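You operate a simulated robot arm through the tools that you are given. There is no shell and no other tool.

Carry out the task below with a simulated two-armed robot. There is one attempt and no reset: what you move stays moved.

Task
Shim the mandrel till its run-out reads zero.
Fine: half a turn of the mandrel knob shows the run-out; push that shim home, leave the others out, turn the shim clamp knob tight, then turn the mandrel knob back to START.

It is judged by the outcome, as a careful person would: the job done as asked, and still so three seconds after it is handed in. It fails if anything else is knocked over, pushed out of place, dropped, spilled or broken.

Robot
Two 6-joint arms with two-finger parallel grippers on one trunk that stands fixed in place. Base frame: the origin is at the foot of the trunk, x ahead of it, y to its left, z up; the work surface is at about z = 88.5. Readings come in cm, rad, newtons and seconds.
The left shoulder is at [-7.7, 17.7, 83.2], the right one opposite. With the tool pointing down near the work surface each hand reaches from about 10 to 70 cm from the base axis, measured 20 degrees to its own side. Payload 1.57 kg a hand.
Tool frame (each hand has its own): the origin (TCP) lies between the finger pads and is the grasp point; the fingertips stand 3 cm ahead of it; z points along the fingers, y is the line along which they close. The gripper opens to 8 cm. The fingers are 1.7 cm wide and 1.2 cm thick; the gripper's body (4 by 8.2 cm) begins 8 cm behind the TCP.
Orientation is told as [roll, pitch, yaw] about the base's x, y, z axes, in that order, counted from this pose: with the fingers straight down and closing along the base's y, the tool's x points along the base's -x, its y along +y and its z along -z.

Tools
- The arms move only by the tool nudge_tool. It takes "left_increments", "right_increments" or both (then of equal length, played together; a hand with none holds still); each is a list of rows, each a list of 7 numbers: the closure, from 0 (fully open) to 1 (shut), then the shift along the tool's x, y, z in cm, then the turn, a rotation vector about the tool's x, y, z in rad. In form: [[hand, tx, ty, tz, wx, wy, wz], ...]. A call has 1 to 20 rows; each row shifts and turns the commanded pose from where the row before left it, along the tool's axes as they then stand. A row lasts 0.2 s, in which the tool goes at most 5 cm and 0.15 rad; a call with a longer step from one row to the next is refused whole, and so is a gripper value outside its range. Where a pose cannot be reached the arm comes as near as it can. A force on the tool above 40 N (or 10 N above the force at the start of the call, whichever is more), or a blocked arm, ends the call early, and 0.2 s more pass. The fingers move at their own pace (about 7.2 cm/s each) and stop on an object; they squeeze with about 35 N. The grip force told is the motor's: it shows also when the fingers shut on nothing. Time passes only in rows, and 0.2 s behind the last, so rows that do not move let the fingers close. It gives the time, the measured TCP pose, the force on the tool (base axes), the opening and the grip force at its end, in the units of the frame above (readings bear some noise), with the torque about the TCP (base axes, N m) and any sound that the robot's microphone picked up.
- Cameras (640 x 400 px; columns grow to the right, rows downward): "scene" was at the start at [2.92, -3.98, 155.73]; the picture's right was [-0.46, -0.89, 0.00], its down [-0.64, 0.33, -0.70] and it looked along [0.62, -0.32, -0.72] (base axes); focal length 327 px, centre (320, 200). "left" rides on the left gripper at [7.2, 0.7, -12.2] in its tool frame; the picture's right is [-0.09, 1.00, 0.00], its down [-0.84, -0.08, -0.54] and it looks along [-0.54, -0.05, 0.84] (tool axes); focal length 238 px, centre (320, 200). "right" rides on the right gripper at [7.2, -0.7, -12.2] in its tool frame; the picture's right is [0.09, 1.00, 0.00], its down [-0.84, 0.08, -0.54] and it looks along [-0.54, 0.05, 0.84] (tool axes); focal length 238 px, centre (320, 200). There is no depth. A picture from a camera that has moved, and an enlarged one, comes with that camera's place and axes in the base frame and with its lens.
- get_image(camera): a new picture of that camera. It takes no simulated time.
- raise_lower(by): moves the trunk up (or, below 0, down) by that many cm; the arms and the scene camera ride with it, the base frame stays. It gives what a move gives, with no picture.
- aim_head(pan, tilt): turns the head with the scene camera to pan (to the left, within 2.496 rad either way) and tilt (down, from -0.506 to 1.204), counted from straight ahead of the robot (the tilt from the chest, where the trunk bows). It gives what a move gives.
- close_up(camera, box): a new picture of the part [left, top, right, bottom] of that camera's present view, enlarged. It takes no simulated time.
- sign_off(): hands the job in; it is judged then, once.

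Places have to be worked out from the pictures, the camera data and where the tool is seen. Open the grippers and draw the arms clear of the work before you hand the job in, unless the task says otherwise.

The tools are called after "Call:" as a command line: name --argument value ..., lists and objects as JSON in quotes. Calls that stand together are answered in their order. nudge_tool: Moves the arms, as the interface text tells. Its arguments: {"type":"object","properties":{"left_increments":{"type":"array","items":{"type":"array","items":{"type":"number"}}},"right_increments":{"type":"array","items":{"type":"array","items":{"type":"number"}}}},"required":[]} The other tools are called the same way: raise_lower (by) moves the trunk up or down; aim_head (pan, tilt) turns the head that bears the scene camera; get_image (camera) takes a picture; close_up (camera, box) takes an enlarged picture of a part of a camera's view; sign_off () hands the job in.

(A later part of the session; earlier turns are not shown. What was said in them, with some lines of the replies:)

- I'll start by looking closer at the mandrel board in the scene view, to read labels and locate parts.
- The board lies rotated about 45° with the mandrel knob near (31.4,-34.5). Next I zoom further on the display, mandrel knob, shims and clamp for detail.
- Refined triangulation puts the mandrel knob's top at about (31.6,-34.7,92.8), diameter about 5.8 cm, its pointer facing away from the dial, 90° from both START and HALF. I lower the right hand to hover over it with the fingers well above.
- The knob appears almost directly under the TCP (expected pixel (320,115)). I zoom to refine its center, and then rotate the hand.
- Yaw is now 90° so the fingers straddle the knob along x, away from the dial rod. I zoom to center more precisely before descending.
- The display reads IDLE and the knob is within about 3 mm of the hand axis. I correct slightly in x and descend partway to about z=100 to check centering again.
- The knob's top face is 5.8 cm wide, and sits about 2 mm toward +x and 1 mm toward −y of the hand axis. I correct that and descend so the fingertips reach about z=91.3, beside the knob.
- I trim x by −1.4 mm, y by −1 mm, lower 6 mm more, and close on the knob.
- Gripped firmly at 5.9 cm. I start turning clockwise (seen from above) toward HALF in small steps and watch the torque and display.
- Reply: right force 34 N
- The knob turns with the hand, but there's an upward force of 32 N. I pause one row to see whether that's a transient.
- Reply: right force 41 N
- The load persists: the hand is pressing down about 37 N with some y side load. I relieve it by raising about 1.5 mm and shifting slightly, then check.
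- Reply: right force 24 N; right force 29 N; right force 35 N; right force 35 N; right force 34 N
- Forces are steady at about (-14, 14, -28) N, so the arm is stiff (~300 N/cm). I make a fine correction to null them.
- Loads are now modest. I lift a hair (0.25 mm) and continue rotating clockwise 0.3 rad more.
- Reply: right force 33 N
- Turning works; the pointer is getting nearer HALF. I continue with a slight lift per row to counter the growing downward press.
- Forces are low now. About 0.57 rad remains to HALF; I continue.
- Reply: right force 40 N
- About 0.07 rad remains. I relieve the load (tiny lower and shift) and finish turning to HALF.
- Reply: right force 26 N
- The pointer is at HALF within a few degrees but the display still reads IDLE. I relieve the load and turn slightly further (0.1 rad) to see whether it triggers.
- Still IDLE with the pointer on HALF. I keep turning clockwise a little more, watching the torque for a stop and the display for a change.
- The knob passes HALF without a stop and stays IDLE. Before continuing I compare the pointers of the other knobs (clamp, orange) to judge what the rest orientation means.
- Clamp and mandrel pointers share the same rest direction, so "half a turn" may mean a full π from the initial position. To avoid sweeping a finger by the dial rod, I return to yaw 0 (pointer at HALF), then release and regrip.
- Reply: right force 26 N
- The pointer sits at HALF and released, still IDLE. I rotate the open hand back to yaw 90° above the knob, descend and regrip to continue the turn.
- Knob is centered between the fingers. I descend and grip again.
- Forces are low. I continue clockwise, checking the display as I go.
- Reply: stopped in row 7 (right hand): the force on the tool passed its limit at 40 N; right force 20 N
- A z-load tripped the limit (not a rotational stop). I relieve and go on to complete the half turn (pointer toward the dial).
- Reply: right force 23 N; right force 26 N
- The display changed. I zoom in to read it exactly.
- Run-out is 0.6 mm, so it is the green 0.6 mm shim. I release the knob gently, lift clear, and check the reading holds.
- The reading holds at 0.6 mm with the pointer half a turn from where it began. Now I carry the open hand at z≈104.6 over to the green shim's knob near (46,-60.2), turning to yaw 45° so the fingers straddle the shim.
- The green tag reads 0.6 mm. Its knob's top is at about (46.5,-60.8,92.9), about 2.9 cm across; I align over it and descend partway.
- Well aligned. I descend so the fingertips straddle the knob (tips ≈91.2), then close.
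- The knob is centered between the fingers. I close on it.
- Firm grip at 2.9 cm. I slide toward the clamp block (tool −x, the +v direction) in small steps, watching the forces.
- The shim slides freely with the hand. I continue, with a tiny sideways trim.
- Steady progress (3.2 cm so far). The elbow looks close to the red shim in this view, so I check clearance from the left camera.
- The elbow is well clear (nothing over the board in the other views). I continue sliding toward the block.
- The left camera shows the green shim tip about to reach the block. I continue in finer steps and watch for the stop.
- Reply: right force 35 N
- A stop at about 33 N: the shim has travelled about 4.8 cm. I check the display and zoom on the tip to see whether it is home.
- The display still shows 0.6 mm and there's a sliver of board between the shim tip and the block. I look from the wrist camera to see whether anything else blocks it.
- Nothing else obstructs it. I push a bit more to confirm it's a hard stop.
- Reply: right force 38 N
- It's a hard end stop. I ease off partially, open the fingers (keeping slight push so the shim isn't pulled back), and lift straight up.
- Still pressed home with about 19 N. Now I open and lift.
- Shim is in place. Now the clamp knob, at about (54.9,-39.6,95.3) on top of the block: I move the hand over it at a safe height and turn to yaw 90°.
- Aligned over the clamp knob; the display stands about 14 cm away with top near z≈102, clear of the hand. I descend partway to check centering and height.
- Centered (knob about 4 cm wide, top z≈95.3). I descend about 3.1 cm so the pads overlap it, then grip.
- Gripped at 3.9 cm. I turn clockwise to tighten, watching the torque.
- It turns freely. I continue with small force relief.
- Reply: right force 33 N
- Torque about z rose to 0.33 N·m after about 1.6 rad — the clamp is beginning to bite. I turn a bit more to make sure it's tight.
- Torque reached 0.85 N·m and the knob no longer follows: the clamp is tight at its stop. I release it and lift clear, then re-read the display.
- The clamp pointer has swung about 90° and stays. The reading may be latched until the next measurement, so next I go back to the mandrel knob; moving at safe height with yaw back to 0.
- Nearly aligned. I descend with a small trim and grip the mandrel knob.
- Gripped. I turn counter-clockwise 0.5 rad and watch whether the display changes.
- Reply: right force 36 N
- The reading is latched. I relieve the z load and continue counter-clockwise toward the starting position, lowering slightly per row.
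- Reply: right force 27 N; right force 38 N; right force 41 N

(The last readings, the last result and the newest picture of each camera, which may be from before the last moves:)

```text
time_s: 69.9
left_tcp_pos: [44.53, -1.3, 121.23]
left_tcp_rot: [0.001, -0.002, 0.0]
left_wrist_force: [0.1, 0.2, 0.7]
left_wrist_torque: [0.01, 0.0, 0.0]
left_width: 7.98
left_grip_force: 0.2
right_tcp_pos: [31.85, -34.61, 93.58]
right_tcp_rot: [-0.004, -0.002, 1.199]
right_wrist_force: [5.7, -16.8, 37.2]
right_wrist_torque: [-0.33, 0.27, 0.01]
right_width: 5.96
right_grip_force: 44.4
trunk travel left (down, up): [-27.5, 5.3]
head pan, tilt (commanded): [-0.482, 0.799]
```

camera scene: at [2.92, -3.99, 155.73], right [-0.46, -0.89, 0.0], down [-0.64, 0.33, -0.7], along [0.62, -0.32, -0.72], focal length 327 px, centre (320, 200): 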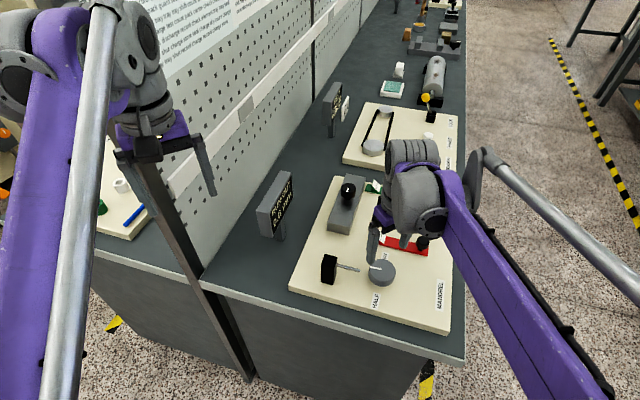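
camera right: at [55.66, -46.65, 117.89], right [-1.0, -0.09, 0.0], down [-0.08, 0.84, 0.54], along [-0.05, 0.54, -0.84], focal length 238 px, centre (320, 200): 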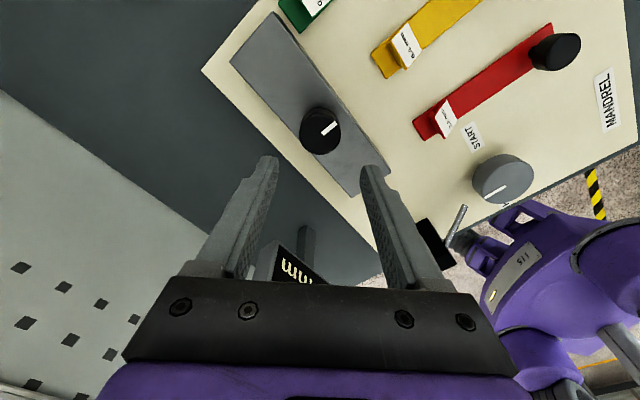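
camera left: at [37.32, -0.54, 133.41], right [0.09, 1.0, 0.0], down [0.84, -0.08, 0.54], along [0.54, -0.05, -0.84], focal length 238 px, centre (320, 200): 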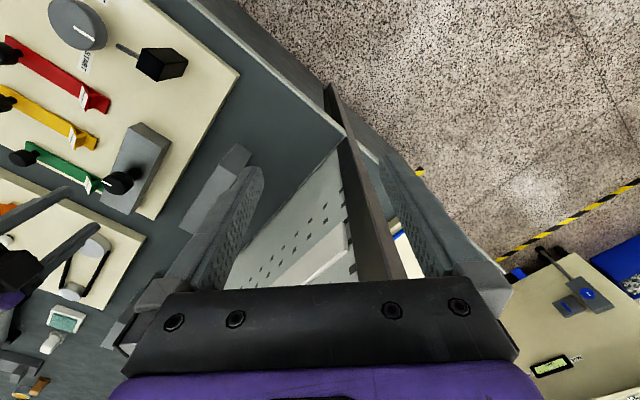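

Now pressing down; I lift slightly and complete this quarter turn to yaw 90°.

Call:
nudge_tool --right_increments '[[0.5, 0.04, -0.03, -0.09, 0, 0, 0], [0.5, 0, 0, 0, 0, 0, 0], [0.5, 0, 0, 0, 0, 0, -0.1], [0.5, 0, 0, 0, 0, 0, -0.1], [0.5, 0, 0, 0, 0, 0, -0.1], [0.5, 0, 0, 0, 0, 0, -0.07], [0.5, 0, 0, 0, 0, 0, 0]]'

Call:
close_up --camera "right" --box '[220, 60, 420, 240]'

Call:
close_up --camera "scene" --box '[250, 165, 410, 315]'

```text
time_s: 71.5
left_tcp_pos: [44.7, -1.25, 121.08]
left_tcp_rot: [0.003, -0.001, 0.0]
left_wrist_force: [0.6, -0.2, -0.4]
left_wrist_torque: [0.0, 0.01, -0.01]
left_width: 7.98
left_grip_force: 0.0
right_tcp_pos: [31.8, -34.58, 93.65]
right_tcp_rot: [-0.002, -0.004, 1.569]
right_wrist_force: [5.7, -8.9, -0.2]
right_wrist_torque: [0.24, 0.8, -0.01]
right_width: 5.92
right_grip_force: 44.7
trunk travel left (down, up): [-27.5, 5.3]
head pan, tilt (commanded): [-0.482, 0.799]
```

```text
2.22 times, centred on (320, 150) of right
camera zoom: at [32.38, -41.86, 105.79], right [-1.0, -0.09, 0.0], down [-0.08, 0.83, 0.55], along [-0.05, 0.54, -0.84], focal length 530 px, centre (320, 311)
```

zoom: 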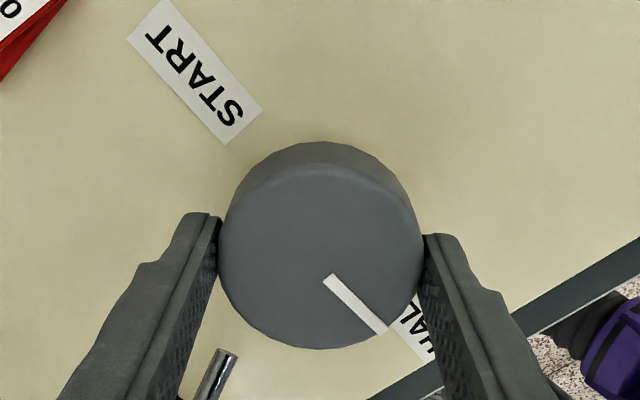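

```text
2.67 times, centred on (330, 240) of scene
camera zoom: at [3.02, -4.12, 155.72], right [-0.46, -0.89, 0.0], down [-0.64, 0.33, -0.7], along [0.62, -0.32, -0.72], focal length 871 px, centre (293, 93)
```

zoom: 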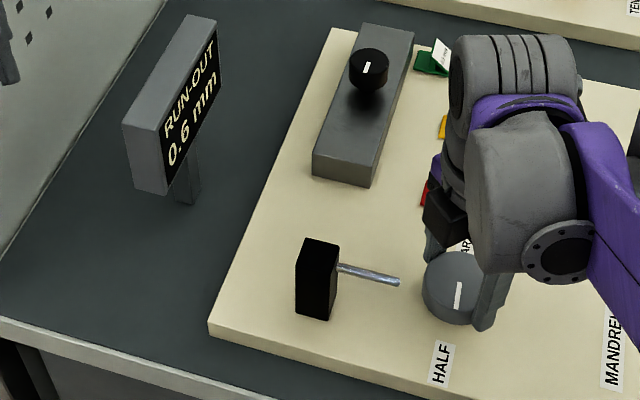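

A quarter turn back done (pointer at HALF). I release, lift, rotate the open hand back to yaw 0, and regrip for the second quarter.

Call:
nudge_tool --right_increments '[[0.25, 0, 0, 0, 0, 0, 0], [0.1, 0, 0, 0, 0, 0, 0], [0.1, 0, 0, -1, 0, 0, 0], [0.1, 0, 0, -3, 0, 0, 0], [0.1, 0, 0, 0, 0, 0, 0.143], [0.1, 0, 0, 0, 0, 0, 0.143], [0.1, 0, 0, 0, 0, 0, 0.143], [0.1, 0, 0, 0, 0, 0, 0.143], [0.1, 0, 0, 0, 0, 0, 0.143], [0.1, 0, 0, 0, 0, 0, 0.143], [0.1, 0, 0, 0, 0, 0, 0.143], [0.1, 0, 0, 0, 0, 0, 0.143], [0.1, 0, 0, 0, 0, 0, 0.143], [0.1, 0, 0, 0, 0, 0, 0.143], [0.1, 0, 0, 0, 0, 0, 0.14], [0.1, 0, 0, 0, 0, 0, 0], [0.1, 0, 0, 0, 0, 0, 0]]'

Call:
close_up --camera "right" --box '[220, 60, 420, 240]'

Call:
close_up --camera "scene" --box '[250, 165, 410, 315]'

```text
time_s: 75.1
left_tcp_pos: [44.58, -1.29, 121.27]
left_tcp_rot: [0.001, 0.001, -0.001]
left_wrist_force: [-0.9, 0.2, -0.2]
left_wrist_torque: [0.03, 0.0, 0.02]
left_width: 7.98
left_grip_force: 0.1
right_tcp_pos: [31.85, -34.51, 97.74]
right_tcp_rot: [0.002, -0.002, -0.002]
right_wrist_force: [0.0, 0.7, 0.1]
right_wrist_torque: [-0.03, -0.01, 0.0]
right_width: 7.21
right_grip_force: 0.2
trunk travel left (down, up): [-27.5, 5.3]
head pan, tilt (commanded): [-0.482, 0.799]
```

```text
2.22 times, centred on (320, 150) of right
camera zoom: at [24.59, -35.37, 109.91], right [-0.09, 1.0, 0.0], down [0.84, 0.07, 0.54], along [0.54, 0.05, -0.84], focal length 530 px, centre (320, 311)
```

zoom: 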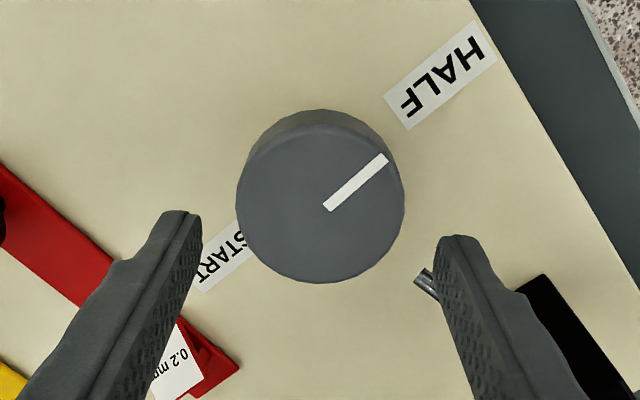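

```text
2.67 times, centred on (330, 240) of scene
camera zoom: at [2.92, -3.98, 155.73], right [-0.46, -0.89, 0.0], down [-0.64, 0.33, -0.7], along [0.62, -0.32, -0.72], focal length 871 px, centre (293, 93)
```

zoom: 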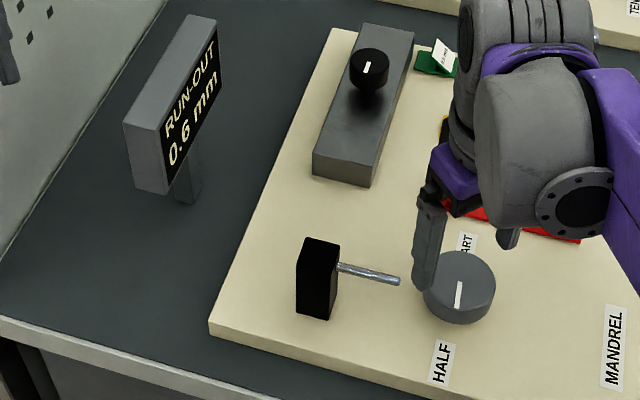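

Centered; descend, grip, and turn the second quarter counter-clockwise.

Call:
nudge_tool --right_increments '[[0.1, 0, 0, 2, 0, 0, 0], [0.1, 0, 0, 1.9, 0, 0, 0], [0.1, 0, 0, 0, 0, 0, 0], [0.25, 0, 0, 0, 0, 0, 0], [0.5, 0, 0, 0, 0, 0, 0], [0.5, 0, 0, 0, 0, 0, 0]]'

Call:
nudge_tool --right_increments '[[0.5, 0, 0, 0, 0, 0, -0.1], [0.5, 0, 0, 0.01, 0, 0, -0.1], [0.5, 0, 0, 0.01, 0, 0, -0.1], [0.5, 0, 0, 0, 0, 0, 0]]'

```text
time_s: 76.5
left_tcp_pos: [44.61, -1.35, 121.1]
left_tcp_rot: [0.003, -0.001, 0.0]
left_wrist_force: [-0.3, 0.2, -0.7]
left_wrist_torque: [0.01, 0.0, 0.0]
left_width: 8.02
left_grip_force: 0.0
right_tcp_pos: [31.58, -34.65, 93.94]
right_tcp_rot: [-0.001, -0.001, -0.003]
right_wrist_force: [-1.3, -2.0, -2.8]
right_wrist_torque: [-0.42, -0.01, -0.02]
right_width: 5.88
right_grip_force: 45.4
trunk travel left (down, up): [-27.5, 5.3]
head pan, tilt (commanded): [-0.482, 0.799]
```

```text
time_s: 77.5
left_tcp_pos: [44.43, -1.37, 121.22]
left_tcp_rot: [0.001, 0.001, 0.0]
left_wrist_force: [0.5, 0.0, 0.2]
left_wrist_torque: [0.03, 0.0, 0.03]
left_width: 7.99
left_grip_force: 0.0
right_tcp_pos: [31.7, -34.68, 93.89]
right_tcp_rot: [0.001, -0.004, 0.302]
right_wrist_force: [1.7, -8.7, 21.4]
right_wrist_torque: [-0.34, 0.81, -0.04]
right_width: 5.88
right_grip_force: 45.1
trunk travel left (down, up): [-27.5, 5.3]
head pan, tilt (commanded): [-0.482, 0.799]
```

Call:
nudge_tool --right_increments '[[0.5, 0.01, -0.03, -0.05, 0, 0, 0], [0.5, 0, 0, 0, 0, 0, -0.1], [0.5, 0, 0, 0, 0, 0, -0.1], [0.5, 0, 0, 0, 0, 0, -0.1], [0.5, 0, 0, 0, 0, 0, -0.1], [0.5, 0, 0, 0, 0, 0, 0]]'

Call:
close_up --camera "scene" --box '[250, 165, 410, 315]'

```text
time_s: 78.9
left_tcp_pos: [44.54, -1.21, 121.21]
left_tcp_rot: [-0.001, 0.0, 0.001]
left_wrist_force: [1.1, -0.3, -0.3]
left_wrist_torque: [0.03, 0.01, 0.0]
left_width: 8.0
left_grip_force: 0.0
right_tcp_pos: [31.71, -34.61, 93.85]
right_tcp_rot: [0.0, -0.004, 0.7]
right_wrist_force: [9.3, -16.3, 34.5]
right_wrist_torque: [-0.54, -0.42, -0.01]
right_width: 5.86
right_grip_force: 44.9
trunk travel left (down, up): [-27.5, 5.3]
head pan, tilt (commanded): [-0.482, 0.799]
```

```text
2.67 times, centred on (330, 240) of scene
camera zoom: at [2.88, -4.02, 155.74], right [-0.46, -0.89, 0.0], down [-0.64, 0.33, -0.7], along [0.62, -0.32, -0.72], focal length 871 px, centre (293, 93)
```

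zoom: 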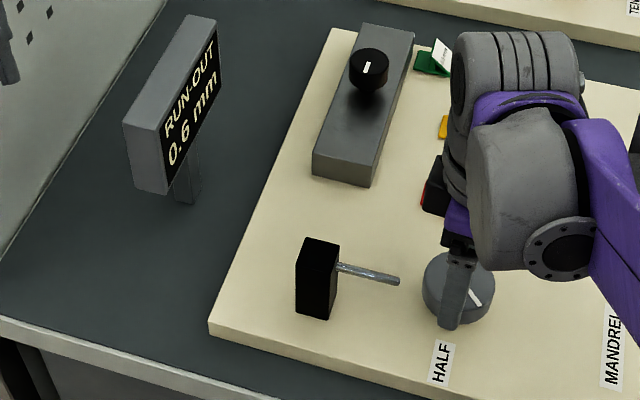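

Call:
nudge_tool --right_increments '[[0.5, 0.01, -0.06, -0.09, 0, 0, 0], [0.5, 0, 0, 0, 0, 0, 0], [0.5, 0, 0, 0, 0, 0, -0.1], [0.5, 0, 0, 0, 0, 0, -0.1], [0.5, 0, 0, 0, 0, 0, -0.1], [0.5, 0, 0, 0, 0, 0, -0.1], [0.5, 0, 0, 0, 0, 0, 0]]'

Call:
close_up --camera "scene" --box '[250, 165, 410, 315]'

```text
time_s: 80.5
left_tcp_pos: [44.7, -1.49, 121.18]
left_tcp_rot: [0.001, -0.001, -0.001]
left_wrist_force: [0.8, 0.2, -0.9]
left_wrist_torque: [0.01, -0.01, 0.0]
left_width: 8.01
left_grip_force: 0.0
right_tcp_pos: [31.74, -34.74, 93.86]
right_tcp_rot: [-0.001, -0.002, 1.1]
right_wrist_force: [7.4, -8.2, 0.0]
right_wrist_torque: [-0.66, -0.56, -0.01]
right_width: 5.9
right_grip_force: 45.0
trunk travel left (down, up): [-27.5, 5.3]
head pan, tilt (commanded): [-0.482, 0.799]
```

```text
2.67 times, centred on (330, 240) of scene
camera zoom: at [3.03, -4.09, 155.71], right [-0.46, -0.89, 0.0], down [-0.64, 0.33, -0.7], along [0.62, -0.32, -0.72], focal length 871 px, centre (293, 93)
```

zoom: 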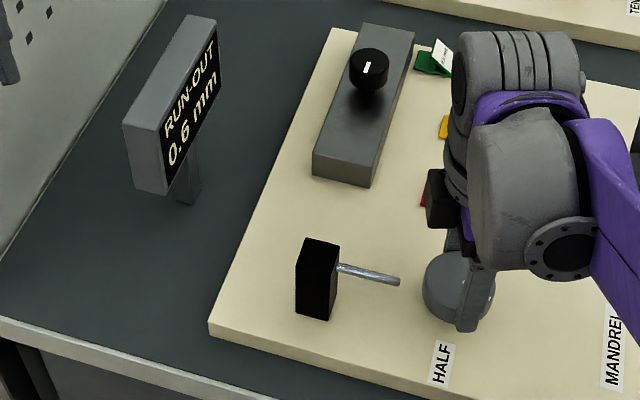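

Loads are fine. Another 0.47 rad brings the pointer back to its initial direction.

Call:
nudge_tool --right_increments '[[0.5, 0.01, -0.02, 0, 0, 0, -0.1], [0.5, 0, 0, 0, 0, 0, -0.1], [0.5, 0, 0, 0, 0, 0, -0.1], [0.5, 0, 0, 0, 0, 0, -0.1], [0.5, 0, 0, 0, 0, 0, -0.07], [0.5, 0, 0, 0, 0, 0, 0]]'

Call:
close_up --camera "scene" --box '[250, 165, 410, 315]'

Call:
close_up --camera "right" --box '[220, 60, 420, 240]'

```text
time_s: 81.9
left_tcp_pos: [44.71, -1.22, 121.18]
left_tcp_rot: [0.001, 0.0, 0.001]
left_wrist_force: [0.5, -0.6, 0.4]
left_wrist_torque: [-0.01, 0.03, 0.04]
left_width: 8.01
left_grip_force: 0.1
right_tcp_pos: [31.78, -34.55, 93.85]
right_tcp_rot: [-0.003, -0.002, 1.568]
right_wrist_force: [8.9, -7.5, 10.6]
right_wrist_torque: [-0.08, -0.01, -1.66]
right_width: 5.9
right_grip_force: 45.5
trunk travel left (down, up): [-27.5, 5.3]
head pan, tilt (commanded): [-0.482, 0.799]
```

```text
2.67 times, centred on (330, 240) of scene
camera zoom: at [2.99, -4.03, 155.73], right [-0.46, -0.89, 0.0], down [-0.64, 0.33, -0.7], along [0.62, -0.32, -0.72], focal length 871 px, centre (293, 93)
```

zoom: 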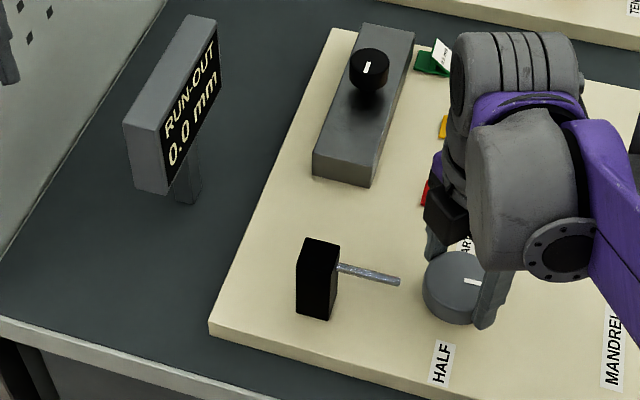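

```text
2.22 times, centred on (320, 150) of right
camera zoom: at [32.35, -41.85, 106.07], right [-1.0, -0.09, 0.0], down [-0.08, 0.84, 0.54], along [-0.05, 0.54, -0.84], focal length 530 px, centre (320, 311)
```

zoom: 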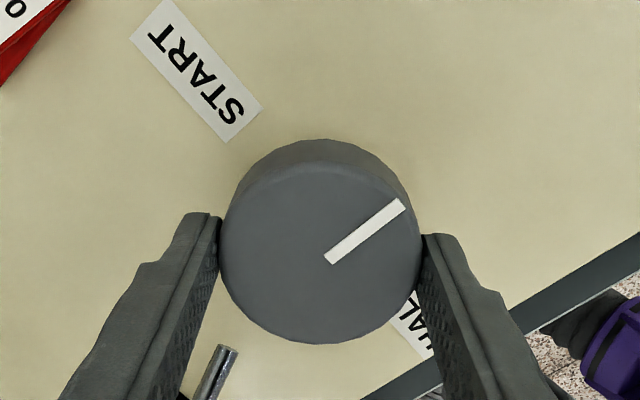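

The run-out now reads 0.0 mm, and the torque (−1.66 N·m) shows the knob is against its START stop. I open the fingers and lift straight off.

Call:
nudge_tool --right_increments '[[0.3, 0, 0, 0, 0, 0, 0], [0.15, 0, 0, 0, 0, 0, 0], [0.1, 0, 0, 0, 0, 0, 0], [0.1, 0, 0, -1, 0, 0, 0], [0.1, 0, 0, -3, 0, 0, 0], [0.1, 0, 0, -4, 0, 0, 0], [0, 0, 0, -4, 0, 0, 0], [0, 0, 0, 0, 0, 0, 0]]'

Call:
get_image --camera "right"

Call:
close_up --camera "scene" --box '[250, 150, 450, 310]'

```text
time_s: 83.7
left_tcp_pos: [44.53, -1.29, 121.29]
left_tcp_rot: [-0.001, -0.001, 0.002]
left_wrist_force: [0.0, -0.1, 0.2]
left_wrist_torque: [0.04, 0.0, -0.03]
left_width: 7.98
left_grip_force: 0.0
right_tcp_pos: [31.7, -34.54, 105.95]
right_tcp_rot: [0.0, -0.003, 1.569]
right_wrist_force: [0.2, 0.7, 0.2]
right_wrist_torque: [0.04, 0.0, -0.02]
right_width: 7.98
right_grip_force: 0.0
trunk travel left (down, up): [-27.5, 5.3]
head pan, tilt (commanded): [-0.482, 0.799]
```

```text
taken
camera right: at [32.24, -41.88, 118.1], right [-1.0, -0.09, 0.0], down [-0.08, 0.84, 0.54], along [-0.05, 0.54, -0.84], focal length 238 px, centre (320, 200)
```

right: 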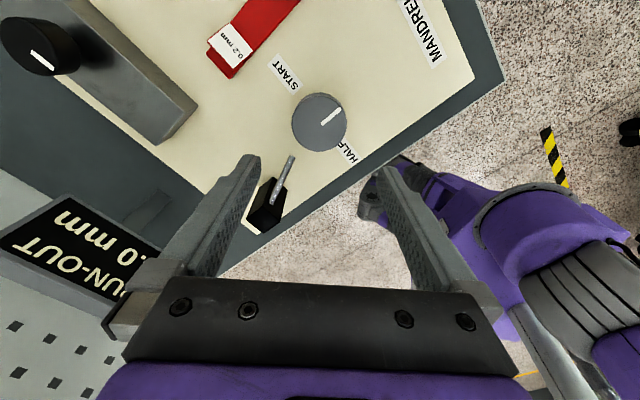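

```text
2.50 times, centred on (350, 230) of scene
camera zoom: at [2.94, -4.0, 155.73], right [-0.46, -0.89, 0.0], down [-0.64, 0.33, -0.7], along [0.62, -0.32, -0.72], focal length 817 px, centre (245, 125)
```

zoom: 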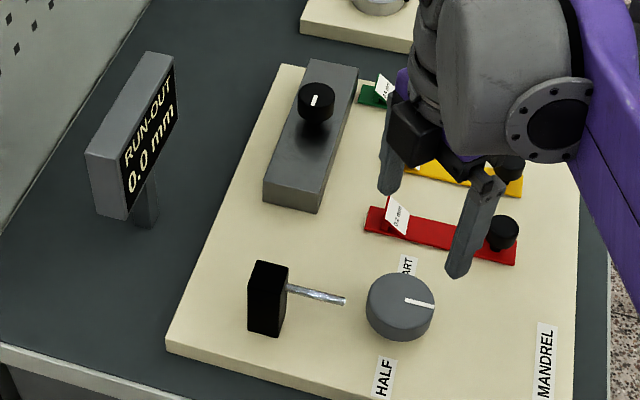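

Reads 0.0 mm with the knob back at its starting stop. I raise the right hand and draw it back clear of the work.

Call:
nudge_tool --right_increments '[[0, 0, 0, -4, 0, 0, 0], [0, 0, 0, -4, 0, 0, 0], [0, 0, 0, -4, 0, 0, 0], [0, 0, 0, -4, 0, 0, 0], [0, 0, 0, -4, 0, 0, 0], [0, 1.3, 0, 0, 0, 0, 0.143], [0, 1.3, 0, 0, 0, 0, 0.143], [0, 1.3, 0, 0, 0, 0, 0.143], [0, 1.3, 0, 0, 0, 0, 0.143], [0, 1.3, 0, 0, 0, 0, 0.143], [0, 1.3, 0, 0, 0, 0, 0.143], [0, 1.3, 0, 0, 0, 0, 0.143], [0, 1.3, 0, 0, 0, 0, 0.143], [0, 1.3, 0, 0, 0, 0, 0.143], [0, 1.3, 0, 0, 0, 0, 0.143], [0, 0, 0, 0, 0, 0, 0.139], [0, 0, 0, 0, 0, 0, 0], [0, 0, 0, 0, 0, 0, 0]]'

Call:
get_image --camera "scene"

Call:
close_up --camera "scene" --box '[250, 160, 460, 320]'

Call:
get_image --camera "right"

Call:
get_image --camera "left"

```text
time_s: 87.5
left_tcp_pos: [44.65, -1.24, 121.19]
left_tcp_rot: [0.001, 0.0, -0.002]
left_wrist_force: [-0.4, 0.3, 0.4]
left_wrist_torque: [0.02, 0.0, 0.02]
left_width: 8.01
left_grip_force: 0.0
right_tcp_pos: [24.69, -44.23, 125.71]
right_tcp_rot: [0.003, -0.003, 0.0]
right_wrist_force: [-0.5, 0.0, 0.3]
right_wrist_torque: [0.02, 0.0, 0.03]
right_width: 7.99
right_grip_force: 0.0
trunk travel left (down, up): [-27.5, 5.3]
head pan, tilt (commanded): [-0.482, 0.799]
```

```text
taken
camera scene: at [2.93, -3.98, 155.73], right [-0.46, -0.89, 0.0], down [-0.64, 0.33, -0.7], along [0.62, -0.32, -0.72], focal length 327 px, centre (320, 200)
```

scene: 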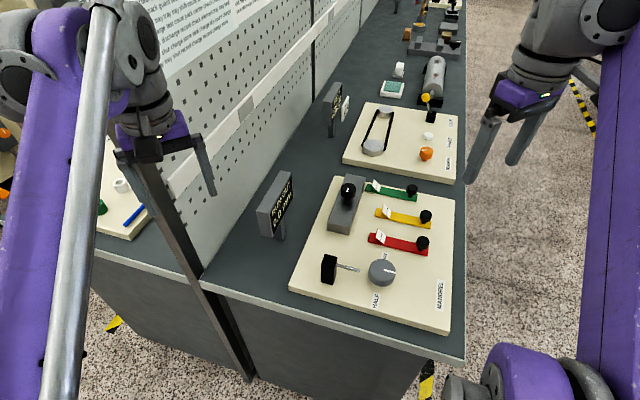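

```text
2.50 times, centred on (355, 240) of scene
camera zoom: at [2.93, -3.98, 155.73], right [-0.46, -0.89, 0.0], down [-0.64, 0.33, -0.7], along [0.62, -0.32, -0.72], focal length 817 px, centre (232, 100)
```

zoom: 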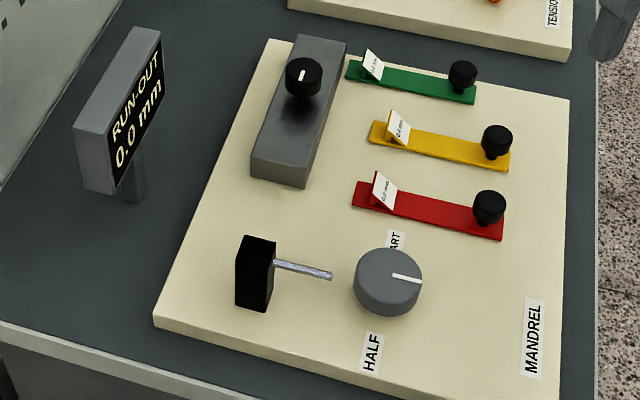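

```text
taken
camera right: at [17.35, -45.05, 137.97], right [-0.09, 1.0, 0.0], down [0.84, 0.08, 0.54], along [0.54, 0.05, -0.84], focal length 238 px, centre (320, 200)
```

right: 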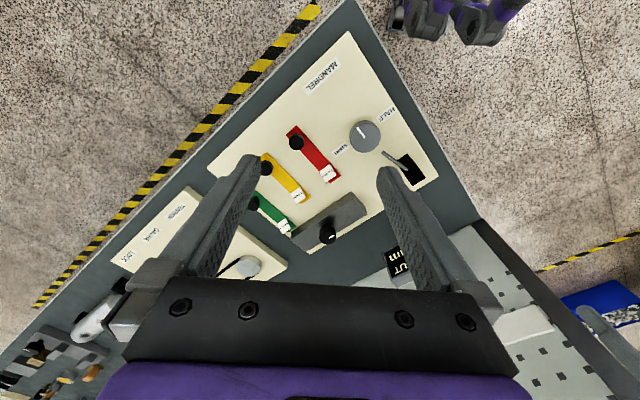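

```text
taken
camera left: at [37.33, -0.54, 133.41], right [0.09, 1.0, 0.0], down [0.84, -0.08, 0.54], along [0.54, -0.05, -0.84], focal length 238 px, centre (320, 200)
```

left: 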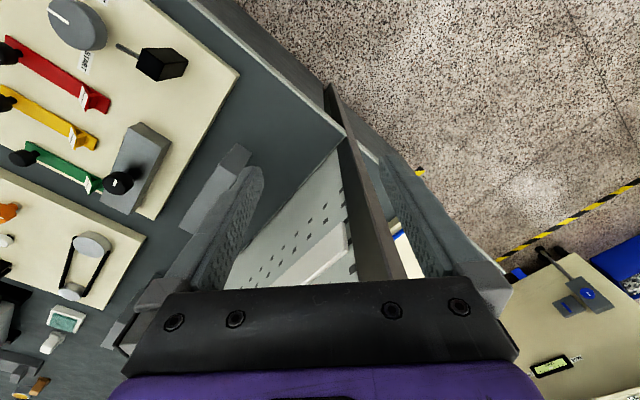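

Everything checks out:
- The display holds at 0.0 mm.
- The green 0.6 mm shim is home; the yellow and red shims are still out.
- The clamp is tight.
- The mandrel knob is back against its START stop.

Both grippers are open and clear, so I hand the job in.

Call:
sign_off

```text
The job is handed in.
```

The mandrel is shimmed and its run-out display reads 0.0 mm; the job is handed in.

- **Measurement:** half a turn of the mandrel knob showed a run-out of 0.6 mm.
- **Shim:** I pushed the green 0.6 mm shim in until it hit a hard stop. The yellow 0.4 mm and red 0.2 mm shims are still out.
- **Clamp:** I turned the shim clamp knob clockwise about 90° until it stopped and would not follow the gripper further.
- **Mandrel knob:** I turned it back to the position it began in, where it stopped hard and the display changed to 0.0 mm.

I took that stop as START, though the pointer doesn't line up with the printed label there. It sits about 90° away from START, just as it did before I touched it. With the pointer at HALF the display still read IDLE; the 0.6 mm appeared only half a turn from the beginning position.

I saw nothing else disturbed in the last pictures. Both grippers are open, and the right arm is drawn back clear of the work; the left arm never moved.
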